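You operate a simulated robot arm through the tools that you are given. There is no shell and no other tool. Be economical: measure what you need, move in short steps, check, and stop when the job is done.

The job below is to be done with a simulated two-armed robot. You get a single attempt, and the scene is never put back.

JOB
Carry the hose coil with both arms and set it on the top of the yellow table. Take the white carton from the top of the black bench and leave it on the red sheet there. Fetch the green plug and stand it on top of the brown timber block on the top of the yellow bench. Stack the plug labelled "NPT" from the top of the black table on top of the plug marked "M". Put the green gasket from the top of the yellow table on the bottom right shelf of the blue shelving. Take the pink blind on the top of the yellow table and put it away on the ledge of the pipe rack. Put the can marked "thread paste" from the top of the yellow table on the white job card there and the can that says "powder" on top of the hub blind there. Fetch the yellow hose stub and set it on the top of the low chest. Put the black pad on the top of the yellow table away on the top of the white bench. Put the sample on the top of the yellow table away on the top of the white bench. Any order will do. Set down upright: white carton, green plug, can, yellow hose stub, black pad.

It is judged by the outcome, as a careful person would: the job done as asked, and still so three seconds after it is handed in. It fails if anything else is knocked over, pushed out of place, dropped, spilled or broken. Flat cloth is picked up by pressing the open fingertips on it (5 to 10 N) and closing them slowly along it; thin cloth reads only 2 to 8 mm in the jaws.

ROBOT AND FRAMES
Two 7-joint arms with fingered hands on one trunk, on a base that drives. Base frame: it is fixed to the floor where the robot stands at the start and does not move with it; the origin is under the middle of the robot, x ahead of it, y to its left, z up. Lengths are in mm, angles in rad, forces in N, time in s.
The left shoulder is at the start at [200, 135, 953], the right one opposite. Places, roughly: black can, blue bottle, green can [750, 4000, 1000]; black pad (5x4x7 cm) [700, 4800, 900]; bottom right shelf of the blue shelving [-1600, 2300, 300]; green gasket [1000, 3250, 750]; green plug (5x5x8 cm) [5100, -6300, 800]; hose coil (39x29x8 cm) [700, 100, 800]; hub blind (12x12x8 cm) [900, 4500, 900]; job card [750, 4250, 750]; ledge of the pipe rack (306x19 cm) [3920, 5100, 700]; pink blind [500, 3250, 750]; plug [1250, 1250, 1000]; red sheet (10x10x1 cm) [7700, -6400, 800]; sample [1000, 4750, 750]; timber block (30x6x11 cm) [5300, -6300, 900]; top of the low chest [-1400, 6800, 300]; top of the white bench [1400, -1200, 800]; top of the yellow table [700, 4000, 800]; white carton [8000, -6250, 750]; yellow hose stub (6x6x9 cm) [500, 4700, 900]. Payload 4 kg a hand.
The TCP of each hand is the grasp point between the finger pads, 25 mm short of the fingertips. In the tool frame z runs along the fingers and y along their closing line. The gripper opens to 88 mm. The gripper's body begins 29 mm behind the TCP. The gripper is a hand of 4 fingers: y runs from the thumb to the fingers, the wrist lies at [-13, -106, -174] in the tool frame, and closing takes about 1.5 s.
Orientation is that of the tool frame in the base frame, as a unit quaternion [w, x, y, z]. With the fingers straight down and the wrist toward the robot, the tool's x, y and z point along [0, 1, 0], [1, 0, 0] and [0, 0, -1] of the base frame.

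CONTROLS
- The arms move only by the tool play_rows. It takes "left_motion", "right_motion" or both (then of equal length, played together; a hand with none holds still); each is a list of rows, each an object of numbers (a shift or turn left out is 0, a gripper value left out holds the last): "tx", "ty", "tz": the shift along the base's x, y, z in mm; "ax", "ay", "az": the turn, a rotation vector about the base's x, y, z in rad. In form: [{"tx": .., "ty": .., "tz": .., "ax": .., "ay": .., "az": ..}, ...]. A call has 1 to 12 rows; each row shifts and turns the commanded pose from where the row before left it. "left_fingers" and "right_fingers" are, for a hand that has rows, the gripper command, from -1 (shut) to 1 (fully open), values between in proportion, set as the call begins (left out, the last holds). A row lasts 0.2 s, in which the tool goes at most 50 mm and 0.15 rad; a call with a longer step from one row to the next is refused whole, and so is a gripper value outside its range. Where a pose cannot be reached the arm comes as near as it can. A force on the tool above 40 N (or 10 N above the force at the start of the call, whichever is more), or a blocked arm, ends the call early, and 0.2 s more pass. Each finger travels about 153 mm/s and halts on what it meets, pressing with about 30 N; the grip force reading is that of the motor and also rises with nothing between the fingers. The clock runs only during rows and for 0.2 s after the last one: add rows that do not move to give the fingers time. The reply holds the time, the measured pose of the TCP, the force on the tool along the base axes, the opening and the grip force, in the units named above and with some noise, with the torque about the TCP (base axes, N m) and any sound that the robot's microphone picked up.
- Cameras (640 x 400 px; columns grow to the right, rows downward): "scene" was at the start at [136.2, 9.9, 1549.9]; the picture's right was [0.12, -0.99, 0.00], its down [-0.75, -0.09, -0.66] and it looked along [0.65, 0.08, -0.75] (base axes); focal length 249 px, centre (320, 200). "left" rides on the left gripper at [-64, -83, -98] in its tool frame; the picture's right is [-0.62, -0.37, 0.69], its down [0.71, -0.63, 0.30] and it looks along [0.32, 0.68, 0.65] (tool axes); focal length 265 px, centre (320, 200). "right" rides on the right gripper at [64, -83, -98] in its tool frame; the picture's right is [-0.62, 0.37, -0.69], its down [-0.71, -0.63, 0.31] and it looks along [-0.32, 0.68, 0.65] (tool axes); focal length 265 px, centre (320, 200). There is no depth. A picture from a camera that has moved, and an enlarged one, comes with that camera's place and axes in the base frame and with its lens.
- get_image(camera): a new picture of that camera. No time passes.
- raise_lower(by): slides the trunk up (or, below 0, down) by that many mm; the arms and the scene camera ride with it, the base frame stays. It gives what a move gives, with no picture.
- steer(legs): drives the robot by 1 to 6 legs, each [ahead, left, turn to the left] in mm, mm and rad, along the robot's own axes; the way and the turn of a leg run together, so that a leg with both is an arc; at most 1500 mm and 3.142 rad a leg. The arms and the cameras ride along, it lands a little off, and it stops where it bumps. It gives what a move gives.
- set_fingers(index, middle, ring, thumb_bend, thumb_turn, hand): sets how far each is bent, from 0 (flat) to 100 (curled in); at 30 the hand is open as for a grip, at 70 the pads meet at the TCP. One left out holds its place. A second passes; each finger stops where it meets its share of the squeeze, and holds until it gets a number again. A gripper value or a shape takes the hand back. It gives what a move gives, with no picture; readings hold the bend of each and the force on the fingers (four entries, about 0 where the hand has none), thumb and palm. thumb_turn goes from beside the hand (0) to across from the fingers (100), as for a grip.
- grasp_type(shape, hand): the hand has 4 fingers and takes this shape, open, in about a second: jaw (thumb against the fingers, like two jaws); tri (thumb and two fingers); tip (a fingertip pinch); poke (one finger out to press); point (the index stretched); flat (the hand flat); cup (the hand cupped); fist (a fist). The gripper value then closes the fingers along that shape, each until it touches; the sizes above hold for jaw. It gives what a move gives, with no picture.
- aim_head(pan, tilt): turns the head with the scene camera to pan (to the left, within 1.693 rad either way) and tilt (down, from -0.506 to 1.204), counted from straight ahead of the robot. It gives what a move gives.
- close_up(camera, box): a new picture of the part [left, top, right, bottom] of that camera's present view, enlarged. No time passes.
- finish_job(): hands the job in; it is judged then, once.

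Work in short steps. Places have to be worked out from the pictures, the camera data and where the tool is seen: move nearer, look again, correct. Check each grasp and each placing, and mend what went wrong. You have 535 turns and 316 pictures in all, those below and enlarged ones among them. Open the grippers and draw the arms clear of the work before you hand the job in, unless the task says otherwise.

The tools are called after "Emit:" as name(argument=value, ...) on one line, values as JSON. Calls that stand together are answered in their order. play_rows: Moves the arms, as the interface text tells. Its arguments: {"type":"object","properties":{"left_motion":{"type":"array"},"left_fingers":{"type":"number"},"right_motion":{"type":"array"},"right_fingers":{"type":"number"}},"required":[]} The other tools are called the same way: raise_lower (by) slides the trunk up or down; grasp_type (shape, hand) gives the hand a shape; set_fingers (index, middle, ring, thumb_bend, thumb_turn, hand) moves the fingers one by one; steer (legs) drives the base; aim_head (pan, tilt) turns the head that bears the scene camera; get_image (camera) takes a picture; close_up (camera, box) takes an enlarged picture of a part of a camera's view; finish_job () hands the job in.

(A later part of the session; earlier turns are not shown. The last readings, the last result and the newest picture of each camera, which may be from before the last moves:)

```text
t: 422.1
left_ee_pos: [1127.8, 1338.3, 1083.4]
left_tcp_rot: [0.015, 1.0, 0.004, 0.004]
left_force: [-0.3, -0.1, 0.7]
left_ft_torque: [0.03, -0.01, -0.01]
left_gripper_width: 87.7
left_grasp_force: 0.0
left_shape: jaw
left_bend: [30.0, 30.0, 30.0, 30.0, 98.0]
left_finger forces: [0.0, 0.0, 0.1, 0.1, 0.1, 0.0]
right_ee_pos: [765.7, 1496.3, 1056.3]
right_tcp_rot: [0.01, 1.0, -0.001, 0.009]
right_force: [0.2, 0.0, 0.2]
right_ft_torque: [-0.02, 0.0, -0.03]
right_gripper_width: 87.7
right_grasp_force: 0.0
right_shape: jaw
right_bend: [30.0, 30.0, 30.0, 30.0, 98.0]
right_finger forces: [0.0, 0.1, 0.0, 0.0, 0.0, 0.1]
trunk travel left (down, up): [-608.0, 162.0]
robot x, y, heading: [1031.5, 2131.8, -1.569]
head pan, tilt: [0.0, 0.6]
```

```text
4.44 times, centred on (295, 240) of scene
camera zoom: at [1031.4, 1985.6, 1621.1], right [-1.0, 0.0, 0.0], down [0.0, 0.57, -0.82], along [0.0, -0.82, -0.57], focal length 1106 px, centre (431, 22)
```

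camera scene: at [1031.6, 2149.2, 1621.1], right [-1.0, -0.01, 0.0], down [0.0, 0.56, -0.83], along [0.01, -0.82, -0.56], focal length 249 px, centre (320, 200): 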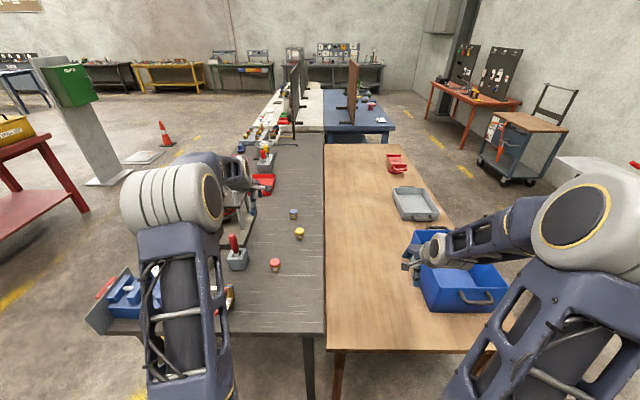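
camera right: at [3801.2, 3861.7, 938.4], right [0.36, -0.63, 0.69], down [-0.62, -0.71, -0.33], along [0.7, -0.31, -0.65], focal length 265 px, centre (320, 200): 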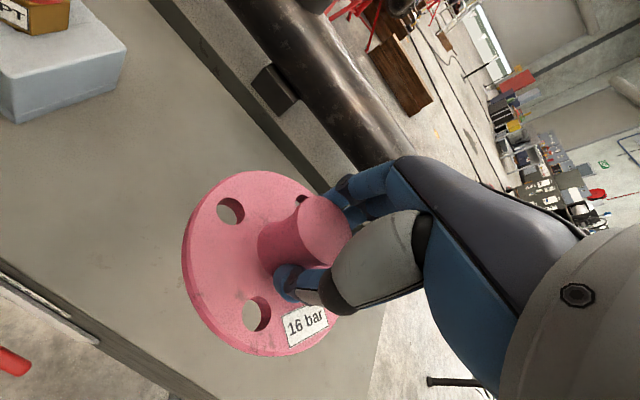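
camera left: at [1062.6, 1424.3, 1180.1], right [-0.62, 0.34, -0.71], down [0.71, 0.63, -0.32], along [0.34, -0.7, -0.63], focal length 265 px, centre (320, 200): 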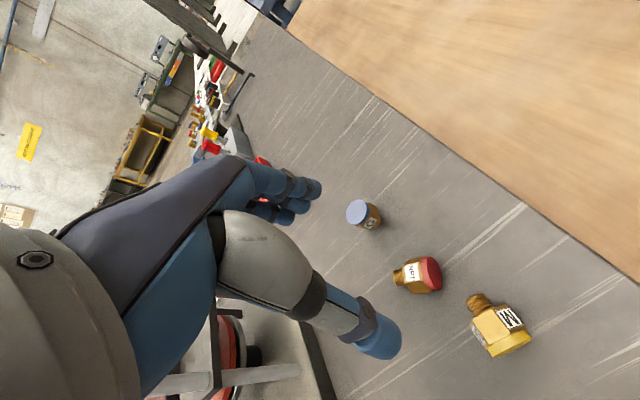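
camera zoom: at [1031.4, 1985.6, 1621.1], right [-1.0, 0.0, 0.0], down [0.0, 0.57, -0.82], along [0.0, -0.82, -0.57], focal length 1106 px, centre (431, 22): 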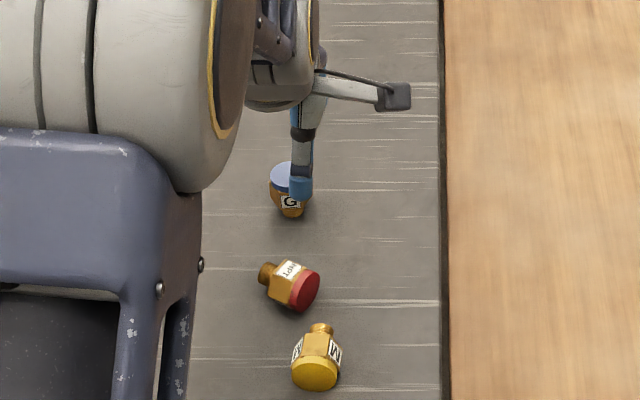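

Both plugs lie on their sides, undamaged. I'll pick each by its cap with a fingertip pinch (so it swings foot-down) and re-stand them. First NPT: cap ≈[1145,1308], axis toward (−.89,.47).

Emit:
grasp_type(hand="left", shape="tip")

Emit:
play_rows(left_motion=[{"tx": 4, "ty": -6, "az": -0.12}, {"tx": 4, "ty": -8, "az": -0.12}, {"tx": 5, "ty": -8, "az": -0.12}, {"tx": 5, "ty": -8, "az": -0.12}, {"tz": -40}, {"tz": -40}, {"tz": -40}, {}])

Emit:
get_image(camera="left")

```text
t: 423.0
left_ee_pos: [1128.6, 1338.8, 1083.2]
left_tcp_rot: [0.014, 1.0, 0.004, 0.004]
left_force: [-0.9, 0.2, 0.4]
left_ft_torque: [-0.01, 0.0, 0.01]
left_gripper_width: 87.9
left_grasp_force: 0.1
left_shape: tip
left_bend: [30.0, 98.0, 99.0, 30.0, 98.0]
left_finger forces: [0.1, 0.0, 0.0, 0.0, 0.0, 0.0]
right_ee_pos: [765.8, 1496.6, 1055.5]
right_tcp_rot: [0.01, 1.0, -0.002, 0.01]
right_force: [-0.1, -0.2, 0.3]
right_ft_torque: [0.06, 0.03, 0.0]
right_gripper_width: 87.7
right_grasp_force: 0.1
right_shape: jaw
right_bend: [30.0, 30.0, 30.0, 30.0, 98.0]
right_finger forces: [0.1, 0.0, 0.1, 0.0, 0.0, 0.0]
trunk travel left (down, up): [-608.0, 162.0]
robot x, y, heading: [1032.4, 2135.2, -1.572]
head pan, tilt: [0.0, 0.6]
```

```text
t: 424.8
left_ee_pos: [1146.5, 1310.7, 963.6]
left_tcp_rot: [0.015, 0.972, -0.234, 0.001]
left_force: [-0.4, 1.0, 0.4]
left_ft_torque: [0.0, -0.02, 0.01]
left_gripper_width: 87.9
left_grasp_force: 0.1
left_shape: tip
left_bend: [30.0, 98.0, 99.0, 30.0, 98.0]
left_finger forces: [0.0, 0.0, 0.1, 0.0, 0.0, 0.1]
right_ee_pos: [765.7, 1496.5, 1057.0]
right_tcp_rot: [0.01, 1.0, -0.001, 0.01]
right_force: [0.4, 0.6, 0.3]
right_ft_torque: [0.0, -0.02, 0.03]
right_gripper_width: 87.6
right_grasp_force: 0.1
right_shape: jaw
right_bend: [30.0, 30.0, 30.0, 30.0, 98.0]
right_finger forces: [0.0, 0.0, 0.0, 0.1, 0.0, 0.0]
trunk travel left (down, up): [-608.0, 162.0]
robot x, y, heading: [1039.5, 2134.4, -1.572]
head pan, tilt: [0.0, 0.6]
```

```text
172 pictures are left
camera left: at [1127.9, 1416.9, 1060.6], right [-0.39, 0.59, -0.71], down [0.92, 0.23, -0.32], along [-0.03, -0.78, -0.63], focal length 265 px, centre (320, 200)
```

left: 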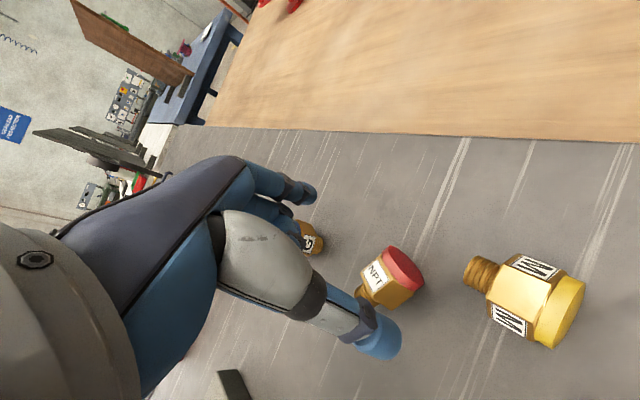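

NPT axis refined; yaw another −0.19 and descend over the cap to 900 to check alignment.

Emit:
play_rows(left_motion=[{"tx": -3, "ty": 0, "az": -0.1}, {"tx": -3, "az": -0.09}, {"tz": -30}, {"tz": -30}, {}])

Emit:
get_image(camera="left")

```text
t: 426.0
left_ee_pos: [1140.9, 1310.4, 902.8]
left_tcp_rot: [0.015, 0.945, -0.326, -0.001]
left_force: [-1.0, 0.4, 0.0]
left_ft_torque: [0.03, 0.01, -0.03]
left_gripper_width: 87.8
left_grasp_force: 0.0
left_shape: tip
left_bend: [30.0, 98.0, 99.0, 30.0, 98.0]
left_finger forces: [0.0, 0.1, 0.0, 0.0, 0.1, 0.1]
right_ee_pos: [765.4, 1495.7, 1056.5]
right_tcp_rot: [0.01, 1.0, 0.0, 0.009]
right_force: [-0.1, -0.1, 0.5]
right_ft_torque: [-0.01, -0.02, 0.0]
right_gripper_width: 87.7
right_grasp_force: 0.1
right_shape: jaw
right_bend: [30.0, 30.0, 30.0, 30.0, 98.0]
right_finger forces: [0.0, 0.1, 0.1, 0.1, 0.1, 0.1]
trunk travel left (down, up): [-608.0, 162.0]
robot x, y, heading: [1032.7, 2132.8, -1.574]
head pan, tilt: [0.0, 0.6]
```

```text
171 pictures are left
camera left: at [1141.5, 1419.8, 999.6], right [-0.27, 0.65, -0.71], down [0.95, 0.05, -0.32], along [-0.17, -0.76, -0.63], focal length 265 px, centre (320, 200)
```

left: 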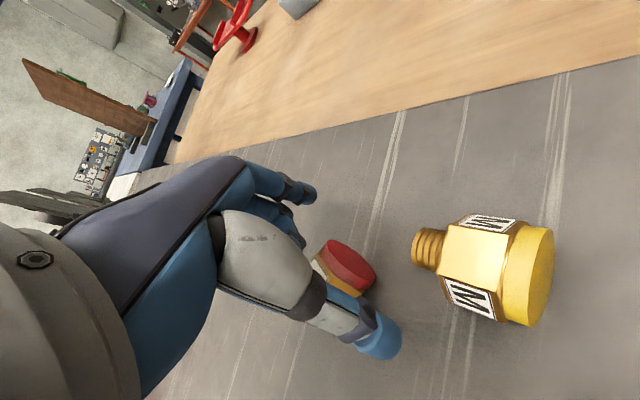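

The index–thumb line passes through the red cap. Lower to 874 and pinch.

Emit:
play_rows(left_motion=[{"tz": -15}, {"tz": -13}, {}])

Emit:
play_rows(left_motion=[{}, {}, {}, {}, {}, {}, {}, {}], left_fingers=-1)

Emit:
get_image(camera="left")

```text
t: 426.8
left_ee_pos: [1139.3, 1310.4, 877.5]
left_tcp_rot: [0.019, 0.946, -0.325, -0.001]
left_force: [-1.6, -3.8, 14.2]
left_ft_torque: [-0.1, -0.1, -0.05]
left_gripper_width: 88.0
left_grasp_force: 0.1
left_shape: tip
left_bend: [30.0, 100.0, 99.0, 30.0, 98.0]
left_finger forces: [0.1, 14.8, 0.0, 0.0, 0.1, 0.0]
right_ee_pos: [765.8, 1496.2, 1057.8]
right_tcp_rot: [0.01, 1.0, -0.001, 0.01]
right_force: [0.4, 0.8, 0.2]
right_ft_torque: [-0.01, -0.01, 0.01]
right_gripper_width: 87.7
right_grasp_force: 0.1
right_shape: jaw
right_bend: [30.0, 30.0, 30.0, 30.0, 98.0]
right_finger forces: [0.0, 0.0, 0.0, 0.1, 0.0, 0.1]
trunk travel left (down, up): [-608.0, 162.0]
robot x, y, heading: [1030.3, 2136.6, -1.569]
head pan, tilt: [0.0, 0.6]
```

```text
t: 428.6
left_ee_pos: [1139.4, 1312.2, 876.8]
left_tcp_rot: [0.016, 0.946, -0.325, -0.001]
left_force: [-0.8, 2.3, 24.0]
left_ft_torque: [0.08, -0.22, -0.01]
left_gripper_width: 3.3
left_grasp_force: 30.0
left_shape: tip
left_bend: [70.0, 100.0, 100.0, 73.0, 100.0]
left_finger forces: [0.0, 21.4, 0.1, 0.0, 0.0, 0.0]
right_ee_pos: [765.7, 1495.9, 1056.7]
right_tcp_rot: [0.01, 1.0, -0.001, 0.01]
right_force: [0.4, -0.7, -0.9]
right_ft_torque: [-0.01, 0.02, 0.01]
right_gripper_width: 87.7
right_grasp_force: 0.0
right_shape: jaw
right_bend: [30.0, 30.0, 30.0, 30.0, 98.0]
right_finger forces: [0.1, 0.0, 0.0, 0.1, 0.0, 0.0]
trunk travel left (down, up): [-608.0, 162.0]
robot x, y, heading: [1034.5, 2138.0, -1.568]
head pan, tilt: [0.0, 0.6]
```

```text
170 pictures are left
camera left: at [1141.2, 1420.6, 973.3], right [-0.27, 0.65, -0.71], down [0.95, 0.05, -0.32], along [-0.17, -0.76, -0.63], focal length 265 px, centre (320, 200)
```

left: 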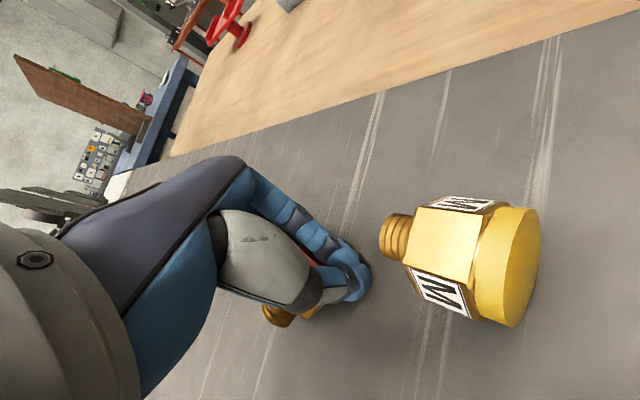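

The curled middle finger blocked the pinch. New plan: spin the plugs so their caps face away, then pitch them upright with a hand. First release and lift, switch to jaw.

Emit:
play_rows(left_motion=[{}, {}, {}, {"tz": 10}, {"tz": 30}, {"tz": 40}, {"tz": 40}], left_fingers=1)

Emit:
grasp_type(hand="left", shape="jaw")

Emit:
play_rows(left_motion=[{"ty": 12, "az": -0.13}, {"ty": 12, "az": -0.13}, {"ty": 13, "az": -0.13}, {"ty": 13, "tx": -3, "az": -0.13}, {"ty": 13, "tx": -4, "az": -0.13}, {"ty": 12, "tx": -4, "az": -0.13}, {"az": -0.12}, {"tz": -20}, {}])

Emit:
get_image(camera="left")

Emit:
close_up(camera="scene", box=[235, 195, 355, 285])

```text
t: 430.2
left_ee_pos: [1141.1, 1308.1, 995.3]
left_tcp_rot: [0.015, 0.946, -0.324, -0.001]
left_force: [-0.2, -0.8, -0.3]
left_ft_torque: [-0.01, 0.03, 0.03]
left_gripper_width: 87.5
left_grasp_force: 0.0
left_shape: tip
left_bend: [30.0, 98.0, 99.0, 30.0, 98.0]
left_finger forces: [0.0, 0.0, 0.1, 0.0, 0.1, 0.0]
right_ee_pos: [765.8, 1495.8, 1056.4]
right_tcp_rot: [0.009, 1.0, -0.001, 0.009]
right_force: [0.5, 0.5, -1.0]
right_ft_torque: [0.02, 0.01, 0.0]
right_gripper_width: 87.9
right_grasp_force: 0.1
right_shape: jaw
right_bend: [30.0, 30.0, 30.0, 30.0, 98.0]
right_finger forces: [0.1, 0.1, 0.0, 0.1, 0.0, 0.1]
trunk travel left (down, up): [-608.0, 162.0]
robot x, y, heading: [1031.1, 2130.9, -1.571]
head pan, tilt: [0.0, 0.6]
```

```text
t: 431.1
left_ee_pos: [1142.0, 1309.1, 996.6]
left_tcp_rot: [0.016, 0.946, -0.324, -0.002]
left_force: [0.3, 0.0, -0.4]
left_ft_torque: [0.0, 0.01, 0.0]
left_gripper_width: 87.8
left_grasp_force: 0.2
left_shape: jaw
left_bend: [30.0, 30.0, 30.0, 30.0, 98.0]
left_finger forces: [0.0, 0.0, 0.1, 0.1, 0.1, 0.0]
right_ee_pos: [765.5, 1496.2, 1058.2]
right_tcp_rot: [0.01, 1.0, -0.001, 0.009]
right_force: [-0.2, -0.7, 0.6]
right_ft_torque: [0.01, 0.01, 0.04]
right_gripper_width: 87.9
right_grasp_force: 0.1
right_shape: jaw
right_bend: [30.0, 30.0, 30.0, 30.0, 98.0]
right_finger forces: [0.0, 0.1, 0.0, 0.1, 0.0, 0.0]
trunk travel left (down, up): [-608.0, 162.0]
robot x, y, heading: [1034.0, 2137.5, -1.567]
head pan, tilt: [0.0, 0.6]
```

```text
t: 433.1
left_ee_pos: [1127.6, 1386.7, 977.5]
left_tcp_rot: [0.014, 0.709, -0.705, -0.007]
left_force: [-0.4, 0.5, 1.1]
left_ft_torque: [0.01, 0.0, -0.01]
left_gripper_width: 87.9
left_grasp_force: 0.1
left_shape: jaw
left_bend: [30.0, 30.0, 30.0, 30.0, 98.0]
left_finger forces: [0.0, 0.0, 0.0, 0.0, 0.0, 0.0]
right_ee_pos: [765.3, 1496.2, 1057.5]
right_tcp_rot: [0.009, 1.0, -0.001, 0.01]
right_force: [0.2, -0.5, -0.7]
right_ft_torque: [0.0, 0.0, 0.01]
right_gripper_width: 87.7
right_grasp_force: 0.1
right_shape: jaw
right_bend: [30.0, 30.0, 30.0, 30.0, 98.0]
right_finger forces: [0.0, 0.1, 0.1, 0.0, 0.0, 0.0]
trunk travel left (down, up): [-608.0, 162.0]
robot x, y, heading: [1034.7, 2131.2, -1.566]
head pan, tilt: [0.0, 0.6]
```

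```text
169 pictures are left
camera left: at [1213.9, 1451.7, 1072.7], right [0.34, 0.62, -0.71], down [0.63, -0.71, -0.32], along [-0.7, -0.33, -0.63], focal length 265 px, centre (320, 200)
```

left: 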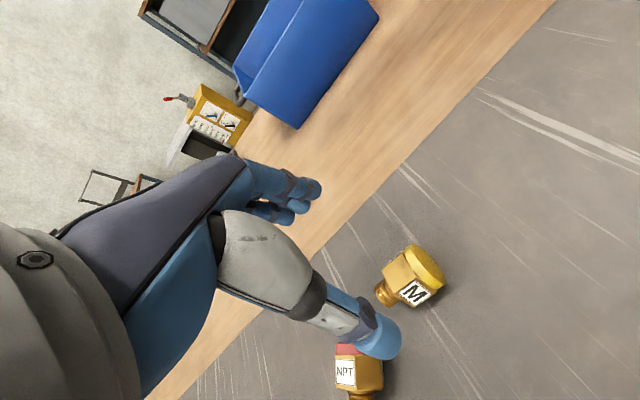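

```text
4.44 times, centred on (295, 240) of scene
camera zoom: at [1031.4, 1985.6, 1621.1], right [-1.0, 0.0, 0.0], down [0.0, 0.56, -0.83], along [0.0, -0.83, -0.56], focal length 1106 px, centre (431, 22)
```

zoom: 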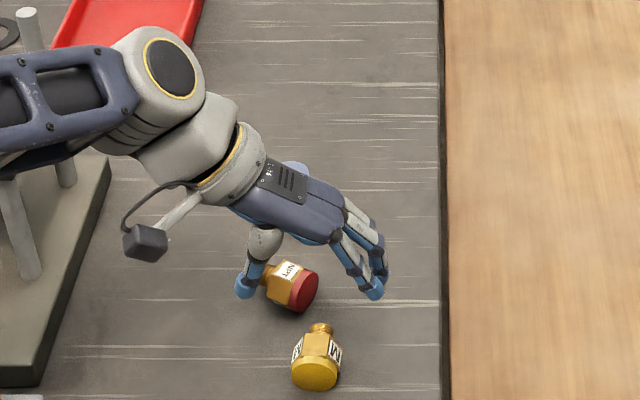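

M lies along +y with body mid [1126,1380]. Descend to 878, grip, lift slightly and spin +90°.

Emit:
play_rows(left_motion=[{"tx": -1, "tz": -35}, {"tz": -35}, {"tz": -20}, {"tz": -9}, {}])

Emit:
play_rows(left_motion=[{}, {}, {}, {}, {}, {}, {}, {}], left_fingers=-1)

Emit:
play_rows(left_motion=[{"tz": 10}, {"tz": 20}, {"tz": 30}, {"tz": 30}, {}])

Emit:
get_image(camera="left")

Emit:
close_up(camera="scene", box=[235, 195, 355, 285])

```text
t: 434.3
left_ee_pos: [1127.0, 1384.8, 876.5]
left_tcp_rot: [0.014, 0.71, -0.704, -0.007]
left_force: [-0.7, 0.1, -0.6]
left_ft_torque: [-0.01, -0.01, 0.0]
left_gripper_width: 87.7
left_grasp_force: 0.0
left_shape: jaw
left_bend: [30.0, 30.0, 30.0, 30.0, 98.0]
left_finger forces: [0.0, 0.1, 0.0, 0.0, 0.0, 0.0]
right_ee_pos: [765.7, 1495.6, 1056.9]
right_tcp_rot: [0.01, 1.0, -0.001, 0.009]
right_force: [-0.5, -0.4, 0.6]
right_ft_torque: [0.03, -0.01, 0.0]
right_gripper_width: 87.7
right_grasp_force: 0.2
right_shape: jaw
right_bend: [30.0, 30.0, 30.0, 30.0, 98.0]
right_finger forces: [0.0, 0.0, 0.0, 0.0, 0.0, 0.1]
trunk travel left (down, up): [-608.0, 162.0]
robot x, y, heading: [1031.9, 2131.6, -1.567]
head pan, tilt: [0.0, 0.6]
```

```text
t: 436.1
left_ee_pos: [1127.1, 1386.0, 877.7]
left_tcp_rot: [0.012, 0.71, -0.704, -0.008]
left_force: [-0.7, 0.2, -2.3]
left_ft_torque: [0.04, 0.03, -0.02]
left_gripper_width: 29.1
left_grasp_force: 29.9
left_shape: jaw
left_bend: [74.0, 54.0, 61.0, 75.0, 100.0]
left_finger forces: [14.6, 7.0, 3.0, 0.0, 24.5, 0.0]
right_ee_pos: [766.1, 1495.5, 1057.2]
right_tcp_rot: [0.008, 1.0, 0.0, 0.01]
right_force: [0.0, -0.5, -0.1]
right_ft_torque: [-0.01, -0.01, 0.02]
right_gripper_width: 87.5
right_grasp_force: 0.2
right_shape: jaw
right_bend: [30.0, 30.0, 30.0, 30.0, 98.0]
right_finger forces: [0.0, 0.0, 0.0, 0.0, 0.0, 0.0]
trunk travel left (down, up): [-608.0, 162.0]
robot x, y, heading: [1033.5, 2129.6, -1.566]
head pan, tilt: [0.0, 0.6]
```

```text
t: 437.3
left_ee_pos: [1126.0, 1386.9, 967.9]
left_tcp_rot: [0.013, 0.709, -0.705, -0.008]
left_force: [0.6, -0.1, -1.8]
left_ft_torque: [-0.01, 0.01, -0.02]
left_gripper_width: 28.8
left_grasp_force: 29.9
left_shape: jaw
left_bend: [74.0, 54.0, 61.0, 76.0, 100.0]
left_finger forces: [14.6, 7.0, 3.0, 0.0, 24.5, 0.0]
right_ee_pos: [765.9, 1495.3, 1057.1]
right_tcp_rot: [0.01, 1.0, -0.001, 0.009]
right_force: [0.8, 0.4, -0.2]
right_ft_torque: [0.0, -0.01, -0.01]
right_gripper_width: 87.6
right_grasp_force: 0.0
right_shape: jaw
right_bend: [30.0, 30.0, 30.0, 30.0, 98.0]
right_finger forces: [0.0, 0.1, 0.1, 0.0, 0.0, 0.0]
trunk travel left (down, up): [-608.0, 162.0]
robot x, y, heading: [1033.4, 2135.3, -1.574]
head pan, tilt: [0.0, 0.6]
```

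```text
167 pictures are left
camera left: at [1212.8, 1453.0, 1064.6], right [0.34, 0.62, -0.71], down [0.63, -0.71, -0.32], along [-0.7, -0.33, -0.63], focal length 265 px, centre (320, 200)
```

left: 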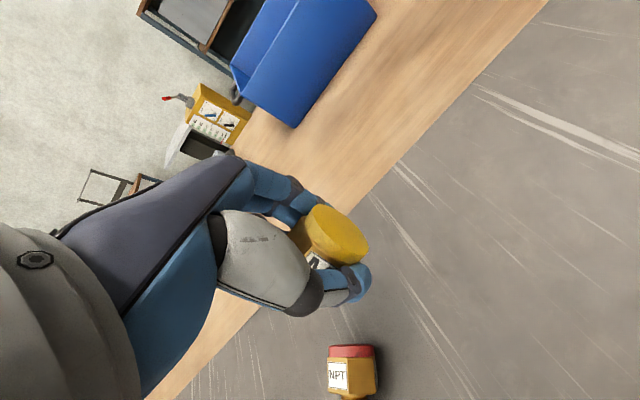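

```text
4.44 times, centred on (295, 240) of scene
camera zoom: at [1031.4, 1985.5, 1621.1], right [-1.0, 0.0, 0.0], down [0.0, 0.57, -0.82], along [0.0, -0.82, -0.57], focal length 1106 px, centre (431, 22)
```

zoom: 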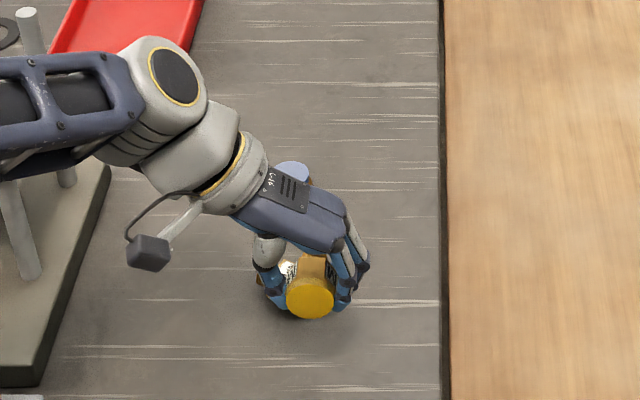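

M is held firmly, lying. New idea: lay it with its cap facing −x at the table's west edge (a step down to the brown table), then pick it end-on with the right hand and turn it upright. Spin +90° while moving to x≈1034.

Emit:
play_rows(left_motion=[{"tx": -8, "az": 0.1428}, {"tx": -8, "az": 0.1428}, {"tx": -8, "az": 0.1428}, {"tx": -8, "az": 0.1428}, {"tx": -8, "az": 0.1428}, {"tx": -8, "az": 0.1428}, {"tx": -9, "az": 0.1428}, {"tx": -9, "az": 0.1428}, {"tx": -9, "az": 0.1428}, {"tx": -9, "az": 0.1428}, {"tx": -8, "az": 0.1428}, {}])

Emit:
play_rows(left_motion=[{"tz": -30}, {"tz": -30}, {"tz": -20}, {"tz": -5}, {}])

Emit:
get_image(camera="left")

Emit:
close_up(camera="scene", box=[255, 195, 375, 285])

```text
t: 439.9
left_ee_pos: [1035.0, 1384.1, 966.2]
left_tcp_rot: [0.016, 1.0, 0.005, 0.004]
left_force: [0.1, -0.5, -1.8]
left_ft_torque: [0.01, 0.0, -0.03]
left_gripper_width: 28.7
left_grasp_force: 30.0
left_shape: jaw
left_bend: [74.0, 54.0, 61.0, 76.0, 100.0]
left_finger forces: [14.7, 6.9, 2.9, 0.0, 24.4, 0.0]
right_ee_pos: [766.1, 1496.1, 1056.3]
right_tcp_rot: [0.009, 1.0, -0.001, 0.009]
right_force: [0.1, 0.6, -0.6]
right_ft_torque: [0.0, -0.02, -0.02]
right_gripper_width: 87.9
right_grasp_force: 0.0
right_shape: jaw
right_bend: [30.0, 30.0, 30.0, 30.0, 98.0]
right_finger forces: [0.1, 0.0, 0.0, 0.1, 0.0, 0.0]
trunk travel left (down, up): [-608.0, 162.0]
robot x, y, heading: [1033.5, 2132.5, -1.572]
head pan, tilt: [0.0, 0.6]
```

```text
t: 441.1
left_ee_pos: [1034.0, 1384.9, 881.9]
left_tcp_rot: [0.015, 1.0, 0.006, 0.003]
left_force: [0.0, -0.6, -1.6]
left_ft_torque: [0.03, -0.01, -0.02]
left_gripper_width: 28.6
left_grasp_force: 30.1
left_shape: jaw
left_bend: [74.0, 54.0, 61.0, 76.0, 100.0]
left_finger forces: [14.7, 6.9, 2.9, 0.1, 24.3, 0.1]
right_ee_pos: [766.5, 1495.8, 1056.9]
right_tcp_rot: [0.009, 1.0, -0.002, 0.01]
right_force: [-0.6, -0.2, 0.1]
right_ft_torque: [0.0, 0.01, 0.0]
right_gripper_width: 87.8
right_grasp_force: 0.0
right_shape: jaw
right_bend: [30.0, 30.0, 30.0, 30.0, 98.0]
right_finger forces: [0.0, 0.0, 0.0, 0.0, 0.1, 0.1]
trunk travel left (down, up): [-608.0, 162.0]
robot x, y, heading: [1033.3, 2134.3, -1.571]
head pan, tilt: [0.0, 0.6]
```

```text
165 pictures are left
camera left: at [968.5, 1470.6, 978.3], right [-0.62, 0.34, -0.71], down [0.71, 0.63, -0.32], along [0.33, -0.7, -0.63], focal length 265 px, centre (320, 200)
```

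left: 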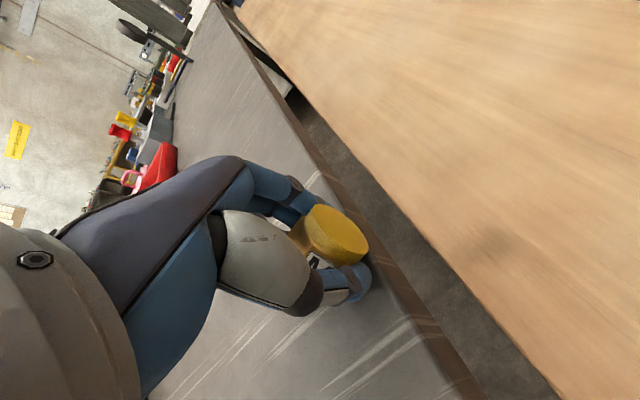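

```text
4.44 times, centred on (315, 240) of scene
camera zoom: at [1031.4, 1985.6, 1621.1], right [-1.0, 0.0, 0.0], down [0.0, 0.57, -0.82], along [0.0, -0.82, -0.57], focal length 1106 px, centre (342, 22)
```

zoom: 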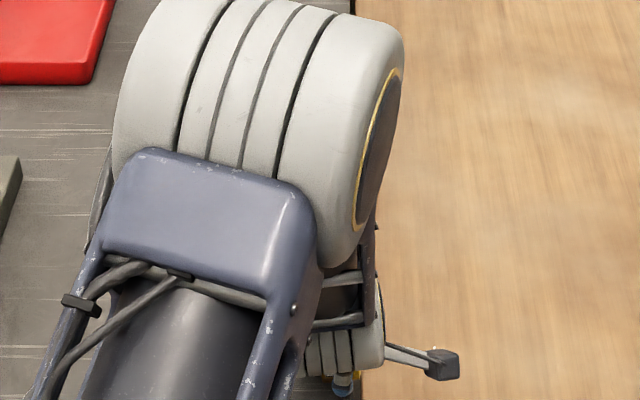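

A gap separates the tables; I shift 8 mm inward, set M down and release.

Emit:
play_rows(left_motion=[{"tx": 8}, {"tz": -2}, {"tz": -2}, {}])

Emit:
play_rows(left_motion=[{}, {}, {}, {}, {"tz": 15}, {"tz": 30}, {"tz": 40}, {"tz": 40}, {}], left_fingers=1)

Emit:
get_image(camera="left")

```text
t: 442.1
left_ee_pos: [1042.1, 1384.8, 876.3]
left_tcp_rot: [0.015, 1.0, 0.005, 0.004]
left_force: [-0.4, 0.1, -2.1]
left_ft_torque: [-0.03, 0.03, 0.0]
left_gripper_width: 28.9
left_grasp_force: 29.7
left_shape: jaw
left_bend: [74.0, 54.0, 61.0, 76.0, 100.0]
left_finger forces: [14.8, 6.9, 2.7, 0.0, 24.4, 0.1]
right_ee_pos: [766.1, 1497.9, 1056.8]
right_tcp_rot: [0.009, 1.0, -0.001, 0.009]
right_force: [-0.1, 0.2, -0.5]
right_ft_torque: [0.0, 0.0, -0.01]
right_gripper_width: 87.6
right_grasp_force: 0.0
right_shape: jaw
right_bend: [30.0, 30.0, 30.0, 30.0, 98.0]
right_finger forces: [0.0, 0.0, 0.0, 0.1, 0.1, 0.0]
trunk travel left (down, up): [-608.0, 162.0]
robot x, y, heading: [1031.4, 2135.8, -1.57]
head pan, tilt: [0.0, 0.6]
```

```text
t: 444.1
left_ee_pos: [1043.3, 1386.0, 1002.5]
left_tcp_rot: [0.014, 1.0, 0.005, 0.004]
left_force: [-0.3, 0.0, 0.4]
left_ft_torque: [-0.02, 0.02, -0.02]
left_gripper_width: 87.7
left_grasp_force: 0.2
left_shape: jaw
left_bend: [30.0, 30.0, 30.0, 30.0, 98.0]
left_finger forces: [0.1, 0.0, 0.1, 0.1, 0.0, 0.1]
right_ee_pos: [765.6, 1496.3, 1057.5]
right_tcp_rot: [0.01, 1.0, -0.001, 0.01]
right_force: [0.5, 0.0, 0.2]
right_ft_torque: [0.02, 0.0, 0.01]
right_gripper_width: 87.6
right_grasp_force: 0.0
right_shape: jaw
right_bend: [30.0, 30.0, 30.0, 30.0, 98.0]
right_finger forces: [0.0, 0.0, 0.0, 0.0, 0.0, 0.0]
trunk travel left (down, up): [-608.0, 162.0]
robot x, y, heading: [1032.2, 2134.7, -1.573]
head pan, tilt: [0.0, 0.6]
```

```text
163 pictures are left
camera left: at [976.9, 1471.2, 1098.8], right [-0.62, 0.34, -0.71], down [0.71, 0.63, -0.32], along [0.34, -0.7, -0.63], focal length 265 px, centre (320, 200)
```

left: 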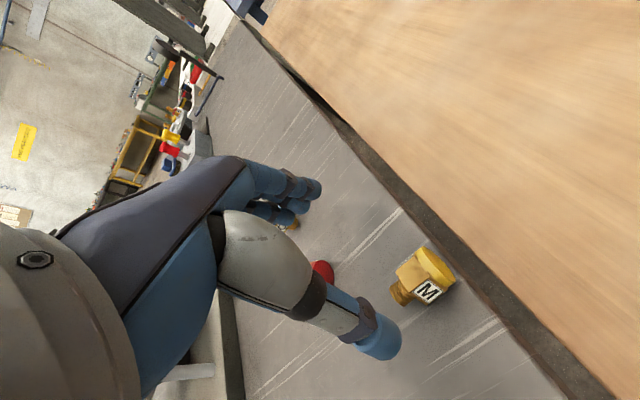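

M now lies cap-outward: cap ≈[1034,1384], table edge x≈1008. Prepare the right hand: tip shape and rotate to point +x.

Emit:
grasp_type(hand="right", shape="tip")

Emit:
play_rows(left_motion=[{"tx": 30, "tz": 10}, {"tx": 35, "tz": 20}, {"tx": 40, "tz": 20}, {"tx": 40, "tz": 20}, {"tx": 40}, {"tx": 40}, {}, {}, {}, {}, {}], right_motion=[{"ay": -0.1428, "tz": 5}, {"ay": -0.1428, "tz": 5}, {"ay": -0.1428}, {"ay": -0.1428}, {"ay": -0.1428}, {"ay": -0.1428}, {"ay": -0.1428}, {"ay": -0.1428}, {"ay": -0.1428}, {"ay": -0.1428}, {"ay": -0.1428}])

Emit:
get_image(camera="right")

Emit:
get_image(camera="scene")

```text
t: 445.0
left_ee_pos: [1043.1, 1385.1, 1001.4]
left_tcp_rot: [0.014, 1.0, 0.005, 0.005]
left_force: [-0.3, 0.0, -0.1]
left_ft_torque: [0.03, -0.01, 0.0]
left_gripper_width: 87.7
left_grasp_force: 0.1
left_shape: jaw
left_bend: [30.0, 30.0, 30.0, 30.0, 98.0]
left_finger forces: [0.0, 0.1, 0.0, 0.0, 0.0, 0.0]
right_ee_pos: [765.1, 1497.0, 1057.3]
right_tcp_rot: [0.01, 1.0, -0.001, 0.011]
right_force: [0.0, -0.5, -0.2]
right_ft_torque: [0.0, 0.02, 0.0]
right_gripper_width: 87.8
right_grasp_force: 0.1
right_shape: tip
right_bend: [30.0, 98.0, 99.0, 30.0, 98.0]
right_finger forces: [0.1, 0.0, 0.1, 0.1, 0.0, 0.1]
trunk travel left (down, up): [-608.0, 162.0]
robot x, y, heading: [1030.3, 2136.5, -1.572]
head pan, tilt: [0.0, 0.6]
```

```text
t: 447.4
left_ee_pos: [1266.0, 1386.0, 1072.3]
left_tcp_rot: [0.016, 1.0, 0.004, 0.005]
left_force: [0.7, 0.1, 0.1]
left_ft_torque: [0.0, 0.0, 0.03]
left_gripper_width: 87.5
left_grasp_force: 0.1
left_shape: jaw
left_bend: [30.0, 30.0, 30.0, 30.0, 98.0]
left_finger forces: [0.1, 0.1, 0.0, 0.0, 0.0, 0.0]
right_ee_pos: [764.9, 1497.2, 1066.4]
right_tcp_rot: [0.006, 0.7, -0.007, 0.714]
right_force: [0.0, 0.5, 0.5]
right_ft_torque: [-0.01, 0.0, 0.0]
right_gripper_width: 87.8
right_grasp_force: 0.0
right_shape: tip
right_bend: [30.0, 98.0, 99.0, 30.0, 98.0]
right_finger forces: [0.1, 0.1, 0.0, 0.0, 0.0, 0.1]
trunk travel left (down, up): [-608.0, 162.0]
robot x, y, heading: [1035.4, 2134.2, -1.57]
head pan, tilt: [0.0, 0.6]
```

```text
162 pictures are left
camera right: at [667.9, 1580.9, 1129.0], right [-0.69, -0.35, -0.64], down [0.33, 0.63, -0.71], along [0.65, -0.7, -0.31], focal length 265 px, centre (320, 200)
```

right: 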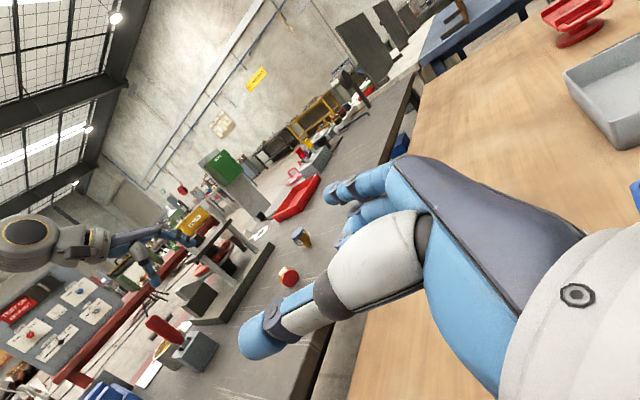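

```text
161 pictures are left
camera scene: at [1031.5, 1985.7, 1621.2], right [-1.0, 0.0, 0.0], down [0.0, 0.56, -0.83], along [0.0, -0.83, -0.56], focal length 249 px, centre (320, 200)
```

scene: 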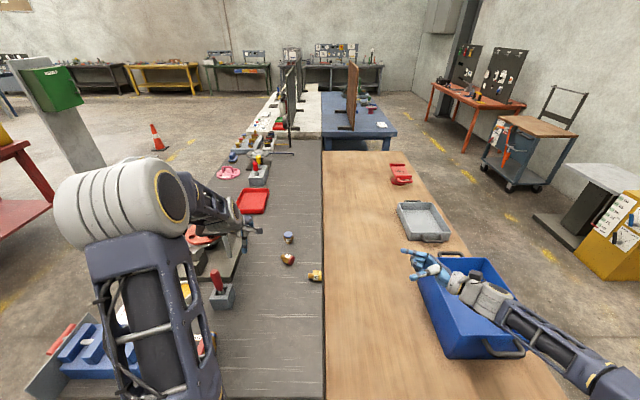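

The right arm reaches that pose well. Move to the west side of M: [950,1384,872].

Emit:
play_rows(right_motion=[{"tx": 37, "ty": -22}, {"tx": 37, "ty": -22}, {"tx": 37, "ty": -23}, {"tx": 37, "ty": -23}, {"tx": 37, "ty": -23}, {"tz": -40}, {"tz": -40}, {"tz": -40}, {"tz": -40}, {"tz": -34}, {}])

Emit:
get_image(camera="right")

Emit:
close_up(camera="scene", box=[255, 205, 415, 325])

```text
t: 449.8
left_ee_pos: [1266.7, 1386.3, 1074.3]
left_tcp_rot: [0.015, 1.0, 0.005, 0.005]
left_force: [-0.6, 0.8, 0.8]
left_ft_torque: [0.03, 0.0, -0.05]
left_gripper_width: 87.8
left_grasp_force: 0.0
left_shape: jaw
left_bend: [30.0, 30.0, 30.0, 30.0, 98.0]
left_finger forces: [0.1, 0.1, 0.1, 0.0, 0.1, 0.1]
right_ee_pos: [951.2, 1381.8, 872.1]
right_tcp_rot: [0.006, 0.7, -0.007, 0.714]
right_force: [-0.6, -0.3, 0.6]
right_ft_torque: [-0.02, 0.03, 0.0]
right_gripper_width: 87.8
right_grasp_force: 0.0
right_shape: tip
right_bend: [30.0, 98.0, 99.0, 30.0, 98.0]
right_finger forces: [0.0, 0.0, 0.0, 0.0, 0.1, 0.1]
trunk travel left (down, up): [-608.0, 162.0]
robot x, y, heading: [1033.4, 2130.3, -1.572]
head pan, tilt: [0.0, 0.6]
```

```text
160 pictures are left
camera right: at [853.5, 1467.0, 934.2], right [-0.69, -0.35, -0.63], down [0.33, 0.63, -0.71], along [0.65, -0.7, -0.31], focal length 265 px, centre (320, 200)
```

right: 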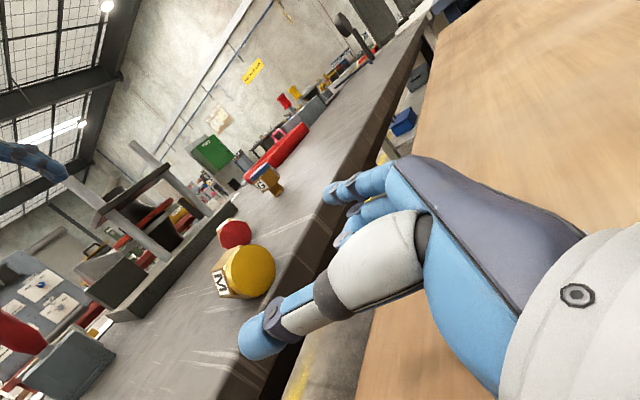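

```text
3.33 times, centred on (335, 265) of scene
camera zoom: at [1031.4, 1985.7, 1621.1], right [-1.0, 0.0, 0.0], down [0.0, 0.56, -0.83], along [0.0, -0.83, -0.56], focal length 829 px, centre (270, -17)
```

zoom: 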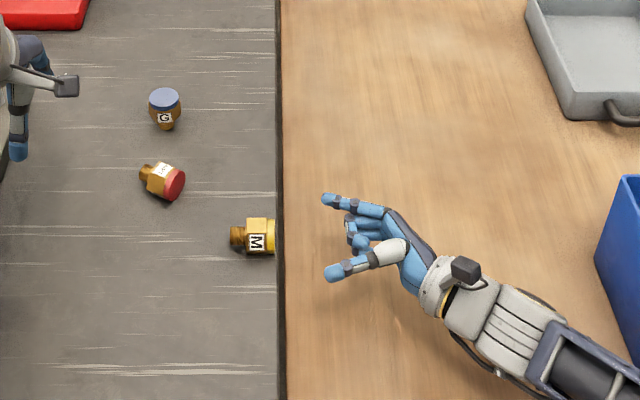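

Perfectly aligned in y. Advance +x 60 mm with z 875 and check.

Emit:
play_rows(right_motion=[{"tz": 3, "tx": 15}, {"tx": 20}, {"tx": 15}, {"tx": 10}, {}])

Emit:
close_up(camera="scene", box=[275, 225, 375, 300])

Emit:
get_image(camera="right")

```text
t: 451.0
left_ee_pos: [1267.2, 1386.9, 1074.6]
left_tcp_rot: [0.014, 1.0, 0.004, 0.005]
left_force: [-0.3, 0.0, -0.3]
left_ft_torque: [-0.01, 0.0, 0.02]
left_gripper_width: 87.5
left_grasp_force: 0.1
left_shape: jaw
left_bend: [30.0, 30.0, 30.0, 30.0, 98.0]
left_finger forces: [0.0, 0.0, 0.0, 0.0, 0.0, 0.0]
right_ee_pos: [1010.0, 1384.0, 876.2]
right_tcp_rot: [0.006, 0.7, -0.008, 0.714]
right_force: [-0.6, 0.4, -0.8]
right_ft_torque: [-0.02, -0.03, -0.02]
right_gripper_width: 87.5
right_grasp_force: 0.0
right_shape: tip
right_bend: [30.0, 98.0, 99.0, 30.0, 98.0]
right_finger forces: [0.0, 0.0, 0.0, 0.1, 0.1, 0.1]
trunk travel left (down, up): [-608.0, 162.0]
robot x, y, heading: [1032.3, 2135.8, -1.571]
head pan, tilt: [0.0, 0.6]
```

```text
5.33 times, centred on (325, 262) of scene
camera zoom: at [1031.4, 1985.6, 1621.1], right [-1.0, 0.0, 0.0], down [0.0, 0.56, -0.83], along [0.0, -0.83, -0.56], focal length 1327 px, centre (293, -133)
```

zoom: 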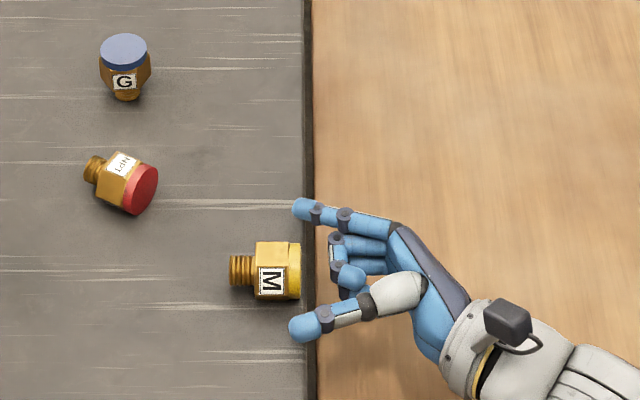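

```text
157 pictures are left
camera right: at [913.9, 1467.6, 938.2], right [-0.69, -0.35, -0.63], down [0.33, 0.63, -0.71], along [0.65, -0.7, -0.31], focal length 265 px, centre (320, 200)
```

right: 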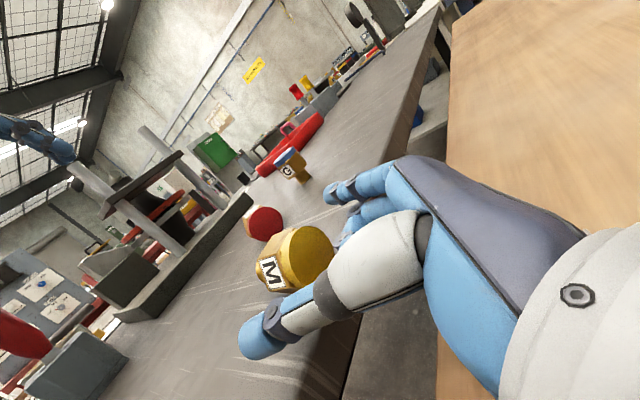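

Advance 14 mm more and pinch.

Emit:
play_rows(right_motion=[{"tx": 7}, {"tx": 7}, {}])

Emit:
play_rows(right_motion=[{}, {}, {}, {}, {}, {}, {}, {}], right_fingers=-1)

Emit:
close_up(camera="scene", box=[275, 225, 375, 300])

```text
t: 451.8
left_ee_pos: [1266.1, 1386.8, 1073.6]
left_tcp_rot: [0.015, 1.0, 0.004, 0.005]
left_force: [-0.1, -0.4, -0.2]
left_ft_torque: [0.0, 0.0, 0.02]
left_gripper_width: 87.5
left_grasp_force: 0.0
left_shape: jaw
left_bend: [30.0, 30.0, 30.0, 30.0, 98.0]
left_finger forces: [0.0, 0.1, 0.0, 0.0, 0.1, 0.1]
right_ee_pos: [1026.4, 1382.1, 875.0]
right_tcp_rot: [0.006, 0.7, -0.007, 0.714]
right_force: [-0.5, -0.7, 0.4]
right_ft_torque: [-0.02, -0.01, -0.02]
right_gripper_width: 87.7
right_grasp_force: 0.1
right_shape: tip
right_bend: [30.0, 98.0, 99.0, 30.0, 98.0]
right_finger forces: [0.1, 0.0, 0.0, 0.1, 0.0, 0.0]
trunk travel left (down, up): [-608.0, 162.0]
robot x, y, heading: [1030.5, 2129.8, -1.569]
head pan, tilt: [0.0, 0.6]
```

```text
t: 453.6
left_ee_pos: [1266.1, 1386.5, 1074.0]
left_tcp_rot: [0.015, 1.0, 0.005, 0.004]
left_force: [-1.2, 0.2, -0.1]
left_ft_torque: [-0.03, 0.0, 0.0]
left_gripper_width: 87.5
left_grasp_force: 0.0
left_shape: jaw
left_bend: [30.0, 30.0, 30.0, 30.0, 98.0]
left_finger forces: [0.1, 0.0, 0.0, 0.0, 0.0, 0.0]
right_ee_pos: [1024.8, 1382.9, 876.3]
right_tcp_rot: [0.005, 0.7, -0.007, 0.714]
right_force: [1.3, 0.9, 8.3]
right_ft_torque: [-0.04, -0.16, -0.01]
right_gripper_width: 26.7
right_grasp_force: 29.9
right_shape: tip
right_bend: [74.0, 100.0, 100.0, 75.0, 100.0]
right_finger forces: [25.9, 0.1, 0.0, 0.1, 24.1, 0.1]
trunk travel left (down, up): [-608.0, 162.0]
robot x, y, heading: [1036.3, 2135.2, -1.571]
head pan, tilt: [0.0, 0.6]
```

```text
5.33 times, centred on (325, 262) of scene
camera zoom: at [1031.4, 1985.9, 1621.2], right [-1.0, 0.0, 0.0], down [0.0, 0.56, -0.83], along [0.0, -0.83, -0.56], focal length 1327 px, centre (293, -133)
```

zoom: 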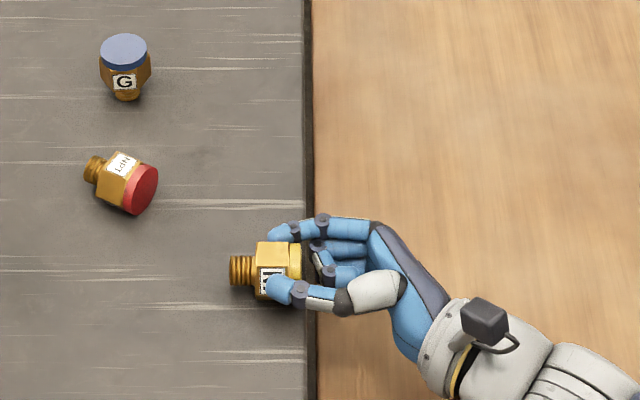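

M gripped firmly end-on. Lift and rotate the right hand to point down, bringing M upright in the air.

Emit:
play_rows(right_motion=[{"tz": 10}, {"tz": 30}, {"tz": 40}, {"tz": 40, "tx": -20}, {"tx": -40}, {"tx": -40}, {}])

Emit:
play_rows(right_motion=[{"ay": 0.1428, "tx": -5}, {"ay": 0.1428, "tx": -5}, {"ay": 0.1428, "tx": -5}, {"ay": 0.1428, "tx": -5}, {"ay": 0.1428, "tx": -5}, {"ay": 0.1428, "tx": -5}, {"ay": 0.1428, "tx": -5}, {"ay": 0.1428, "tx": -5}, {"ay": 0.1428}, {"ay": 0.1428}, {"ay": 0.1428}, {}])

Emit:
get_image(camera="right")

Emit:
get_image(camera="scene")

```text
t: 455.2
left_ee_pos: [1265.9, 1386.3, 1075.5]
left_tcp_rot: [0.015, 1.0, 0.004, 0.003]
left_force: [0.1, 0.0, -0.1]
left_ft_torque: [0.01, -0.02, 0.03]
left_gripper_width: 87.8
left_grasp_force: 0.1
left_shape: jaw
left_bend: [30.0, 30.0, 30.0, 30.0, 98.0]
left_finger forces: [0.0, 0.0, 0.0, 0.1, 0.0, 0.0]
right_ee_pos: [923.2, 1383.9, 994.5]
right_tcp_rot: [0.007, 0.7, -0.007, 0.714]
right_force: [-0.8, 0.4, -1.2]
right_ft_torque: [0.0, 0.05, 0.02]
right_gripper_width: 25.8
right_grasp_force: 30.1
right_shape: tip
right_bend: [74.0, 100.0, 100.0, 75.0, 100.0]
right_finger forces: [21.6, 0.0, 0.0, 0.0, 22.6, 0.0]
trunk travel left (down, up): [-608.0, 162.0]
robot x, y, heading: [1028.8, 2134.3, -1.575]
head pan, tilt: [0.0, 0.6]
```

```text
t: 457.8
left_ee_pos: [1266.2, 1387.3, 1073.4]
left_tcp_rot: [0.015, 1.0, 0.004, 0.005]
left_force: [-0.4, 0.3, 0.5]
left_ft_torque: [0.02, -0.02, 0.0]
left_gripper_width: 87.6
left_grasp_force: 0.1
left_shape: jaw
left_bend: [30.0, 30.0, 30.0, 30.0, 98.0]
left_finger forces: [0.1, 0.0, 0.0, 0.0, 0.0, 0.1]
right_ee_pos: [885.6, 1382.8, 997.1]
right_tcp_rot: [0.01, 1.0, -0.002, 0.009]
right_force: [0.4, 0.7, -2.0]
right_ft_torque: [-0.03, -0.02, -0.03]
right_gripper_width: 25.7
right_grasp_force: 29.9
right_shape: tip
right_bend: [74.0, 100.0, 100.0, 75.0, 100.0]
right_finger forces: [22.9, 0.0, 0.1, 0.0, 22.4, 0.0]
trunk travel left (down, up): [-608.0, 162.0]
robot x, y, heading: [1034.1, 2132.7, -1.569]
head pan, tilt: [0.0, 0.6]
```

```text
155 pictures are left
camera right: at [947.8, 1467.2, 1093.6], right [-0.63, -0.35, 0.69], down [-0.71, 0.63, -0.33], along [-0.31, -0.7, -0.65], focal length 265 px, centre (320, 200)
```

right: 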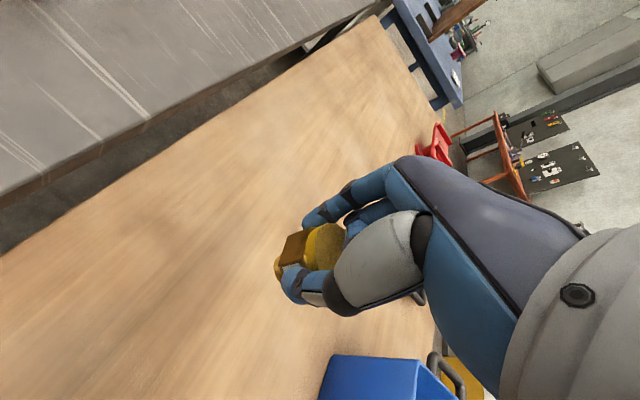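

```text
154 pictures are left
camera scene: at [1031.3, 1985.6, 1621.1], right [-1.0, 0.0, 0.0], down [0.0, 0.57, -0.82], along [0.0, -0.82, -0.57], focal length 249 px, centre (320, 200)
```

scene: 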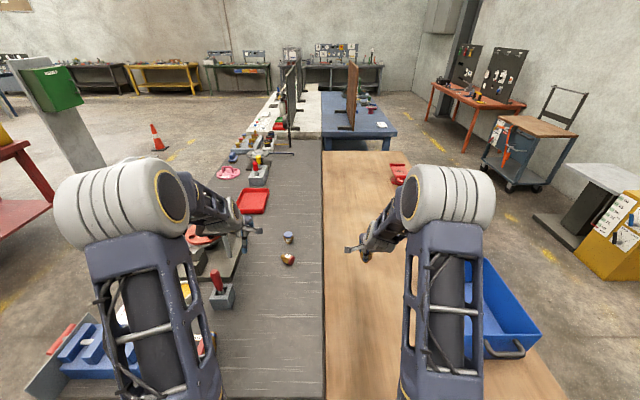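

M is upright in the right hand. Now the left hand takes NPT (body ≈[1159,1302], yaw −0.60).

Emit:
play_rows(left_motion=[{"tx": -27, "ty": -21, "az": -0.12}, {"tx": -27, "ty": -21, "az": -0.12}, {"tx": -27, "ty": -21, "az": -0.12}, {"tx": -26, "ty": -22, "az": -0.12}, {"az": -0.12, "tz": -30}, {"tz": -40}, {"tz": -30}, {}])

Emit:
get_image(camera="left")

```text
t: 459.6
left_ee_pos: [1161.2, 1300.5, 971.1]
left_tcp_rot: [0.016, 0.956, -0.292, 0.0]
left_force: [-1.4, -0.1, 0.2]
left_ft_torque: [0.03, -0.01, 0.0]
left_gripper_width: 87.7
left_grasp_force: 0.1
left_shape: jaw
left_bend: [30.0, 30.0, 30.0, 30.0, 98.0]
left_finger forces: [0.0, 0.1, 0.0, 0.1, 0.0, 0.0]
right_ee_pos: [884.3, 1382.0, 995.1]
right_tcp_rot: [0.01, 1.0, -0.001, 0.01]
right_force: [-0.1, -0.2, -2.0]
right_ft_torque: [0.01, -0.01, 0.02]
right_gripper_width: 25.5
right_grasp_force: 29.6
right_shape: tip
right_bend: [74.0, 100.0, 100.0, 75.0, 100.0]
right_finger forces: [22.9, 0.1, 0.0, 0.0, 22.5, 0.0]
trunk travel left (down, up): [-608.0, 162.0]
robot x, y, heading: [1035.2, 2135.2, -1.57]
head pan, tilt: [0.0, 0.6]
```

```text
153 pictures are left
camera left: at [1155.9, 1410.0, 1068.1], right [-0.32, 0.63, -0.71], down [0.94, 0.11, -0.32], along [-0.12, -0.77, -0.63], focal length 265 px, centre (320, 200)
```

left: 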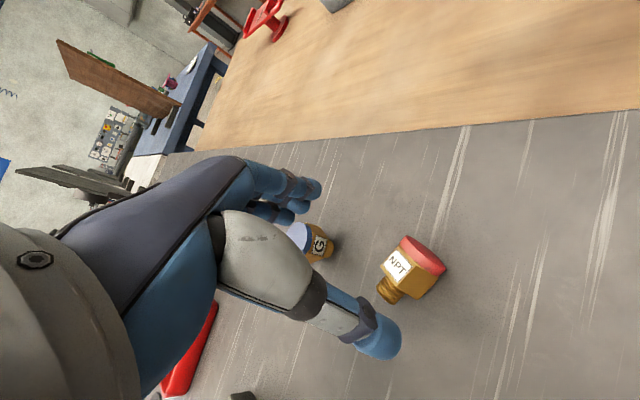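

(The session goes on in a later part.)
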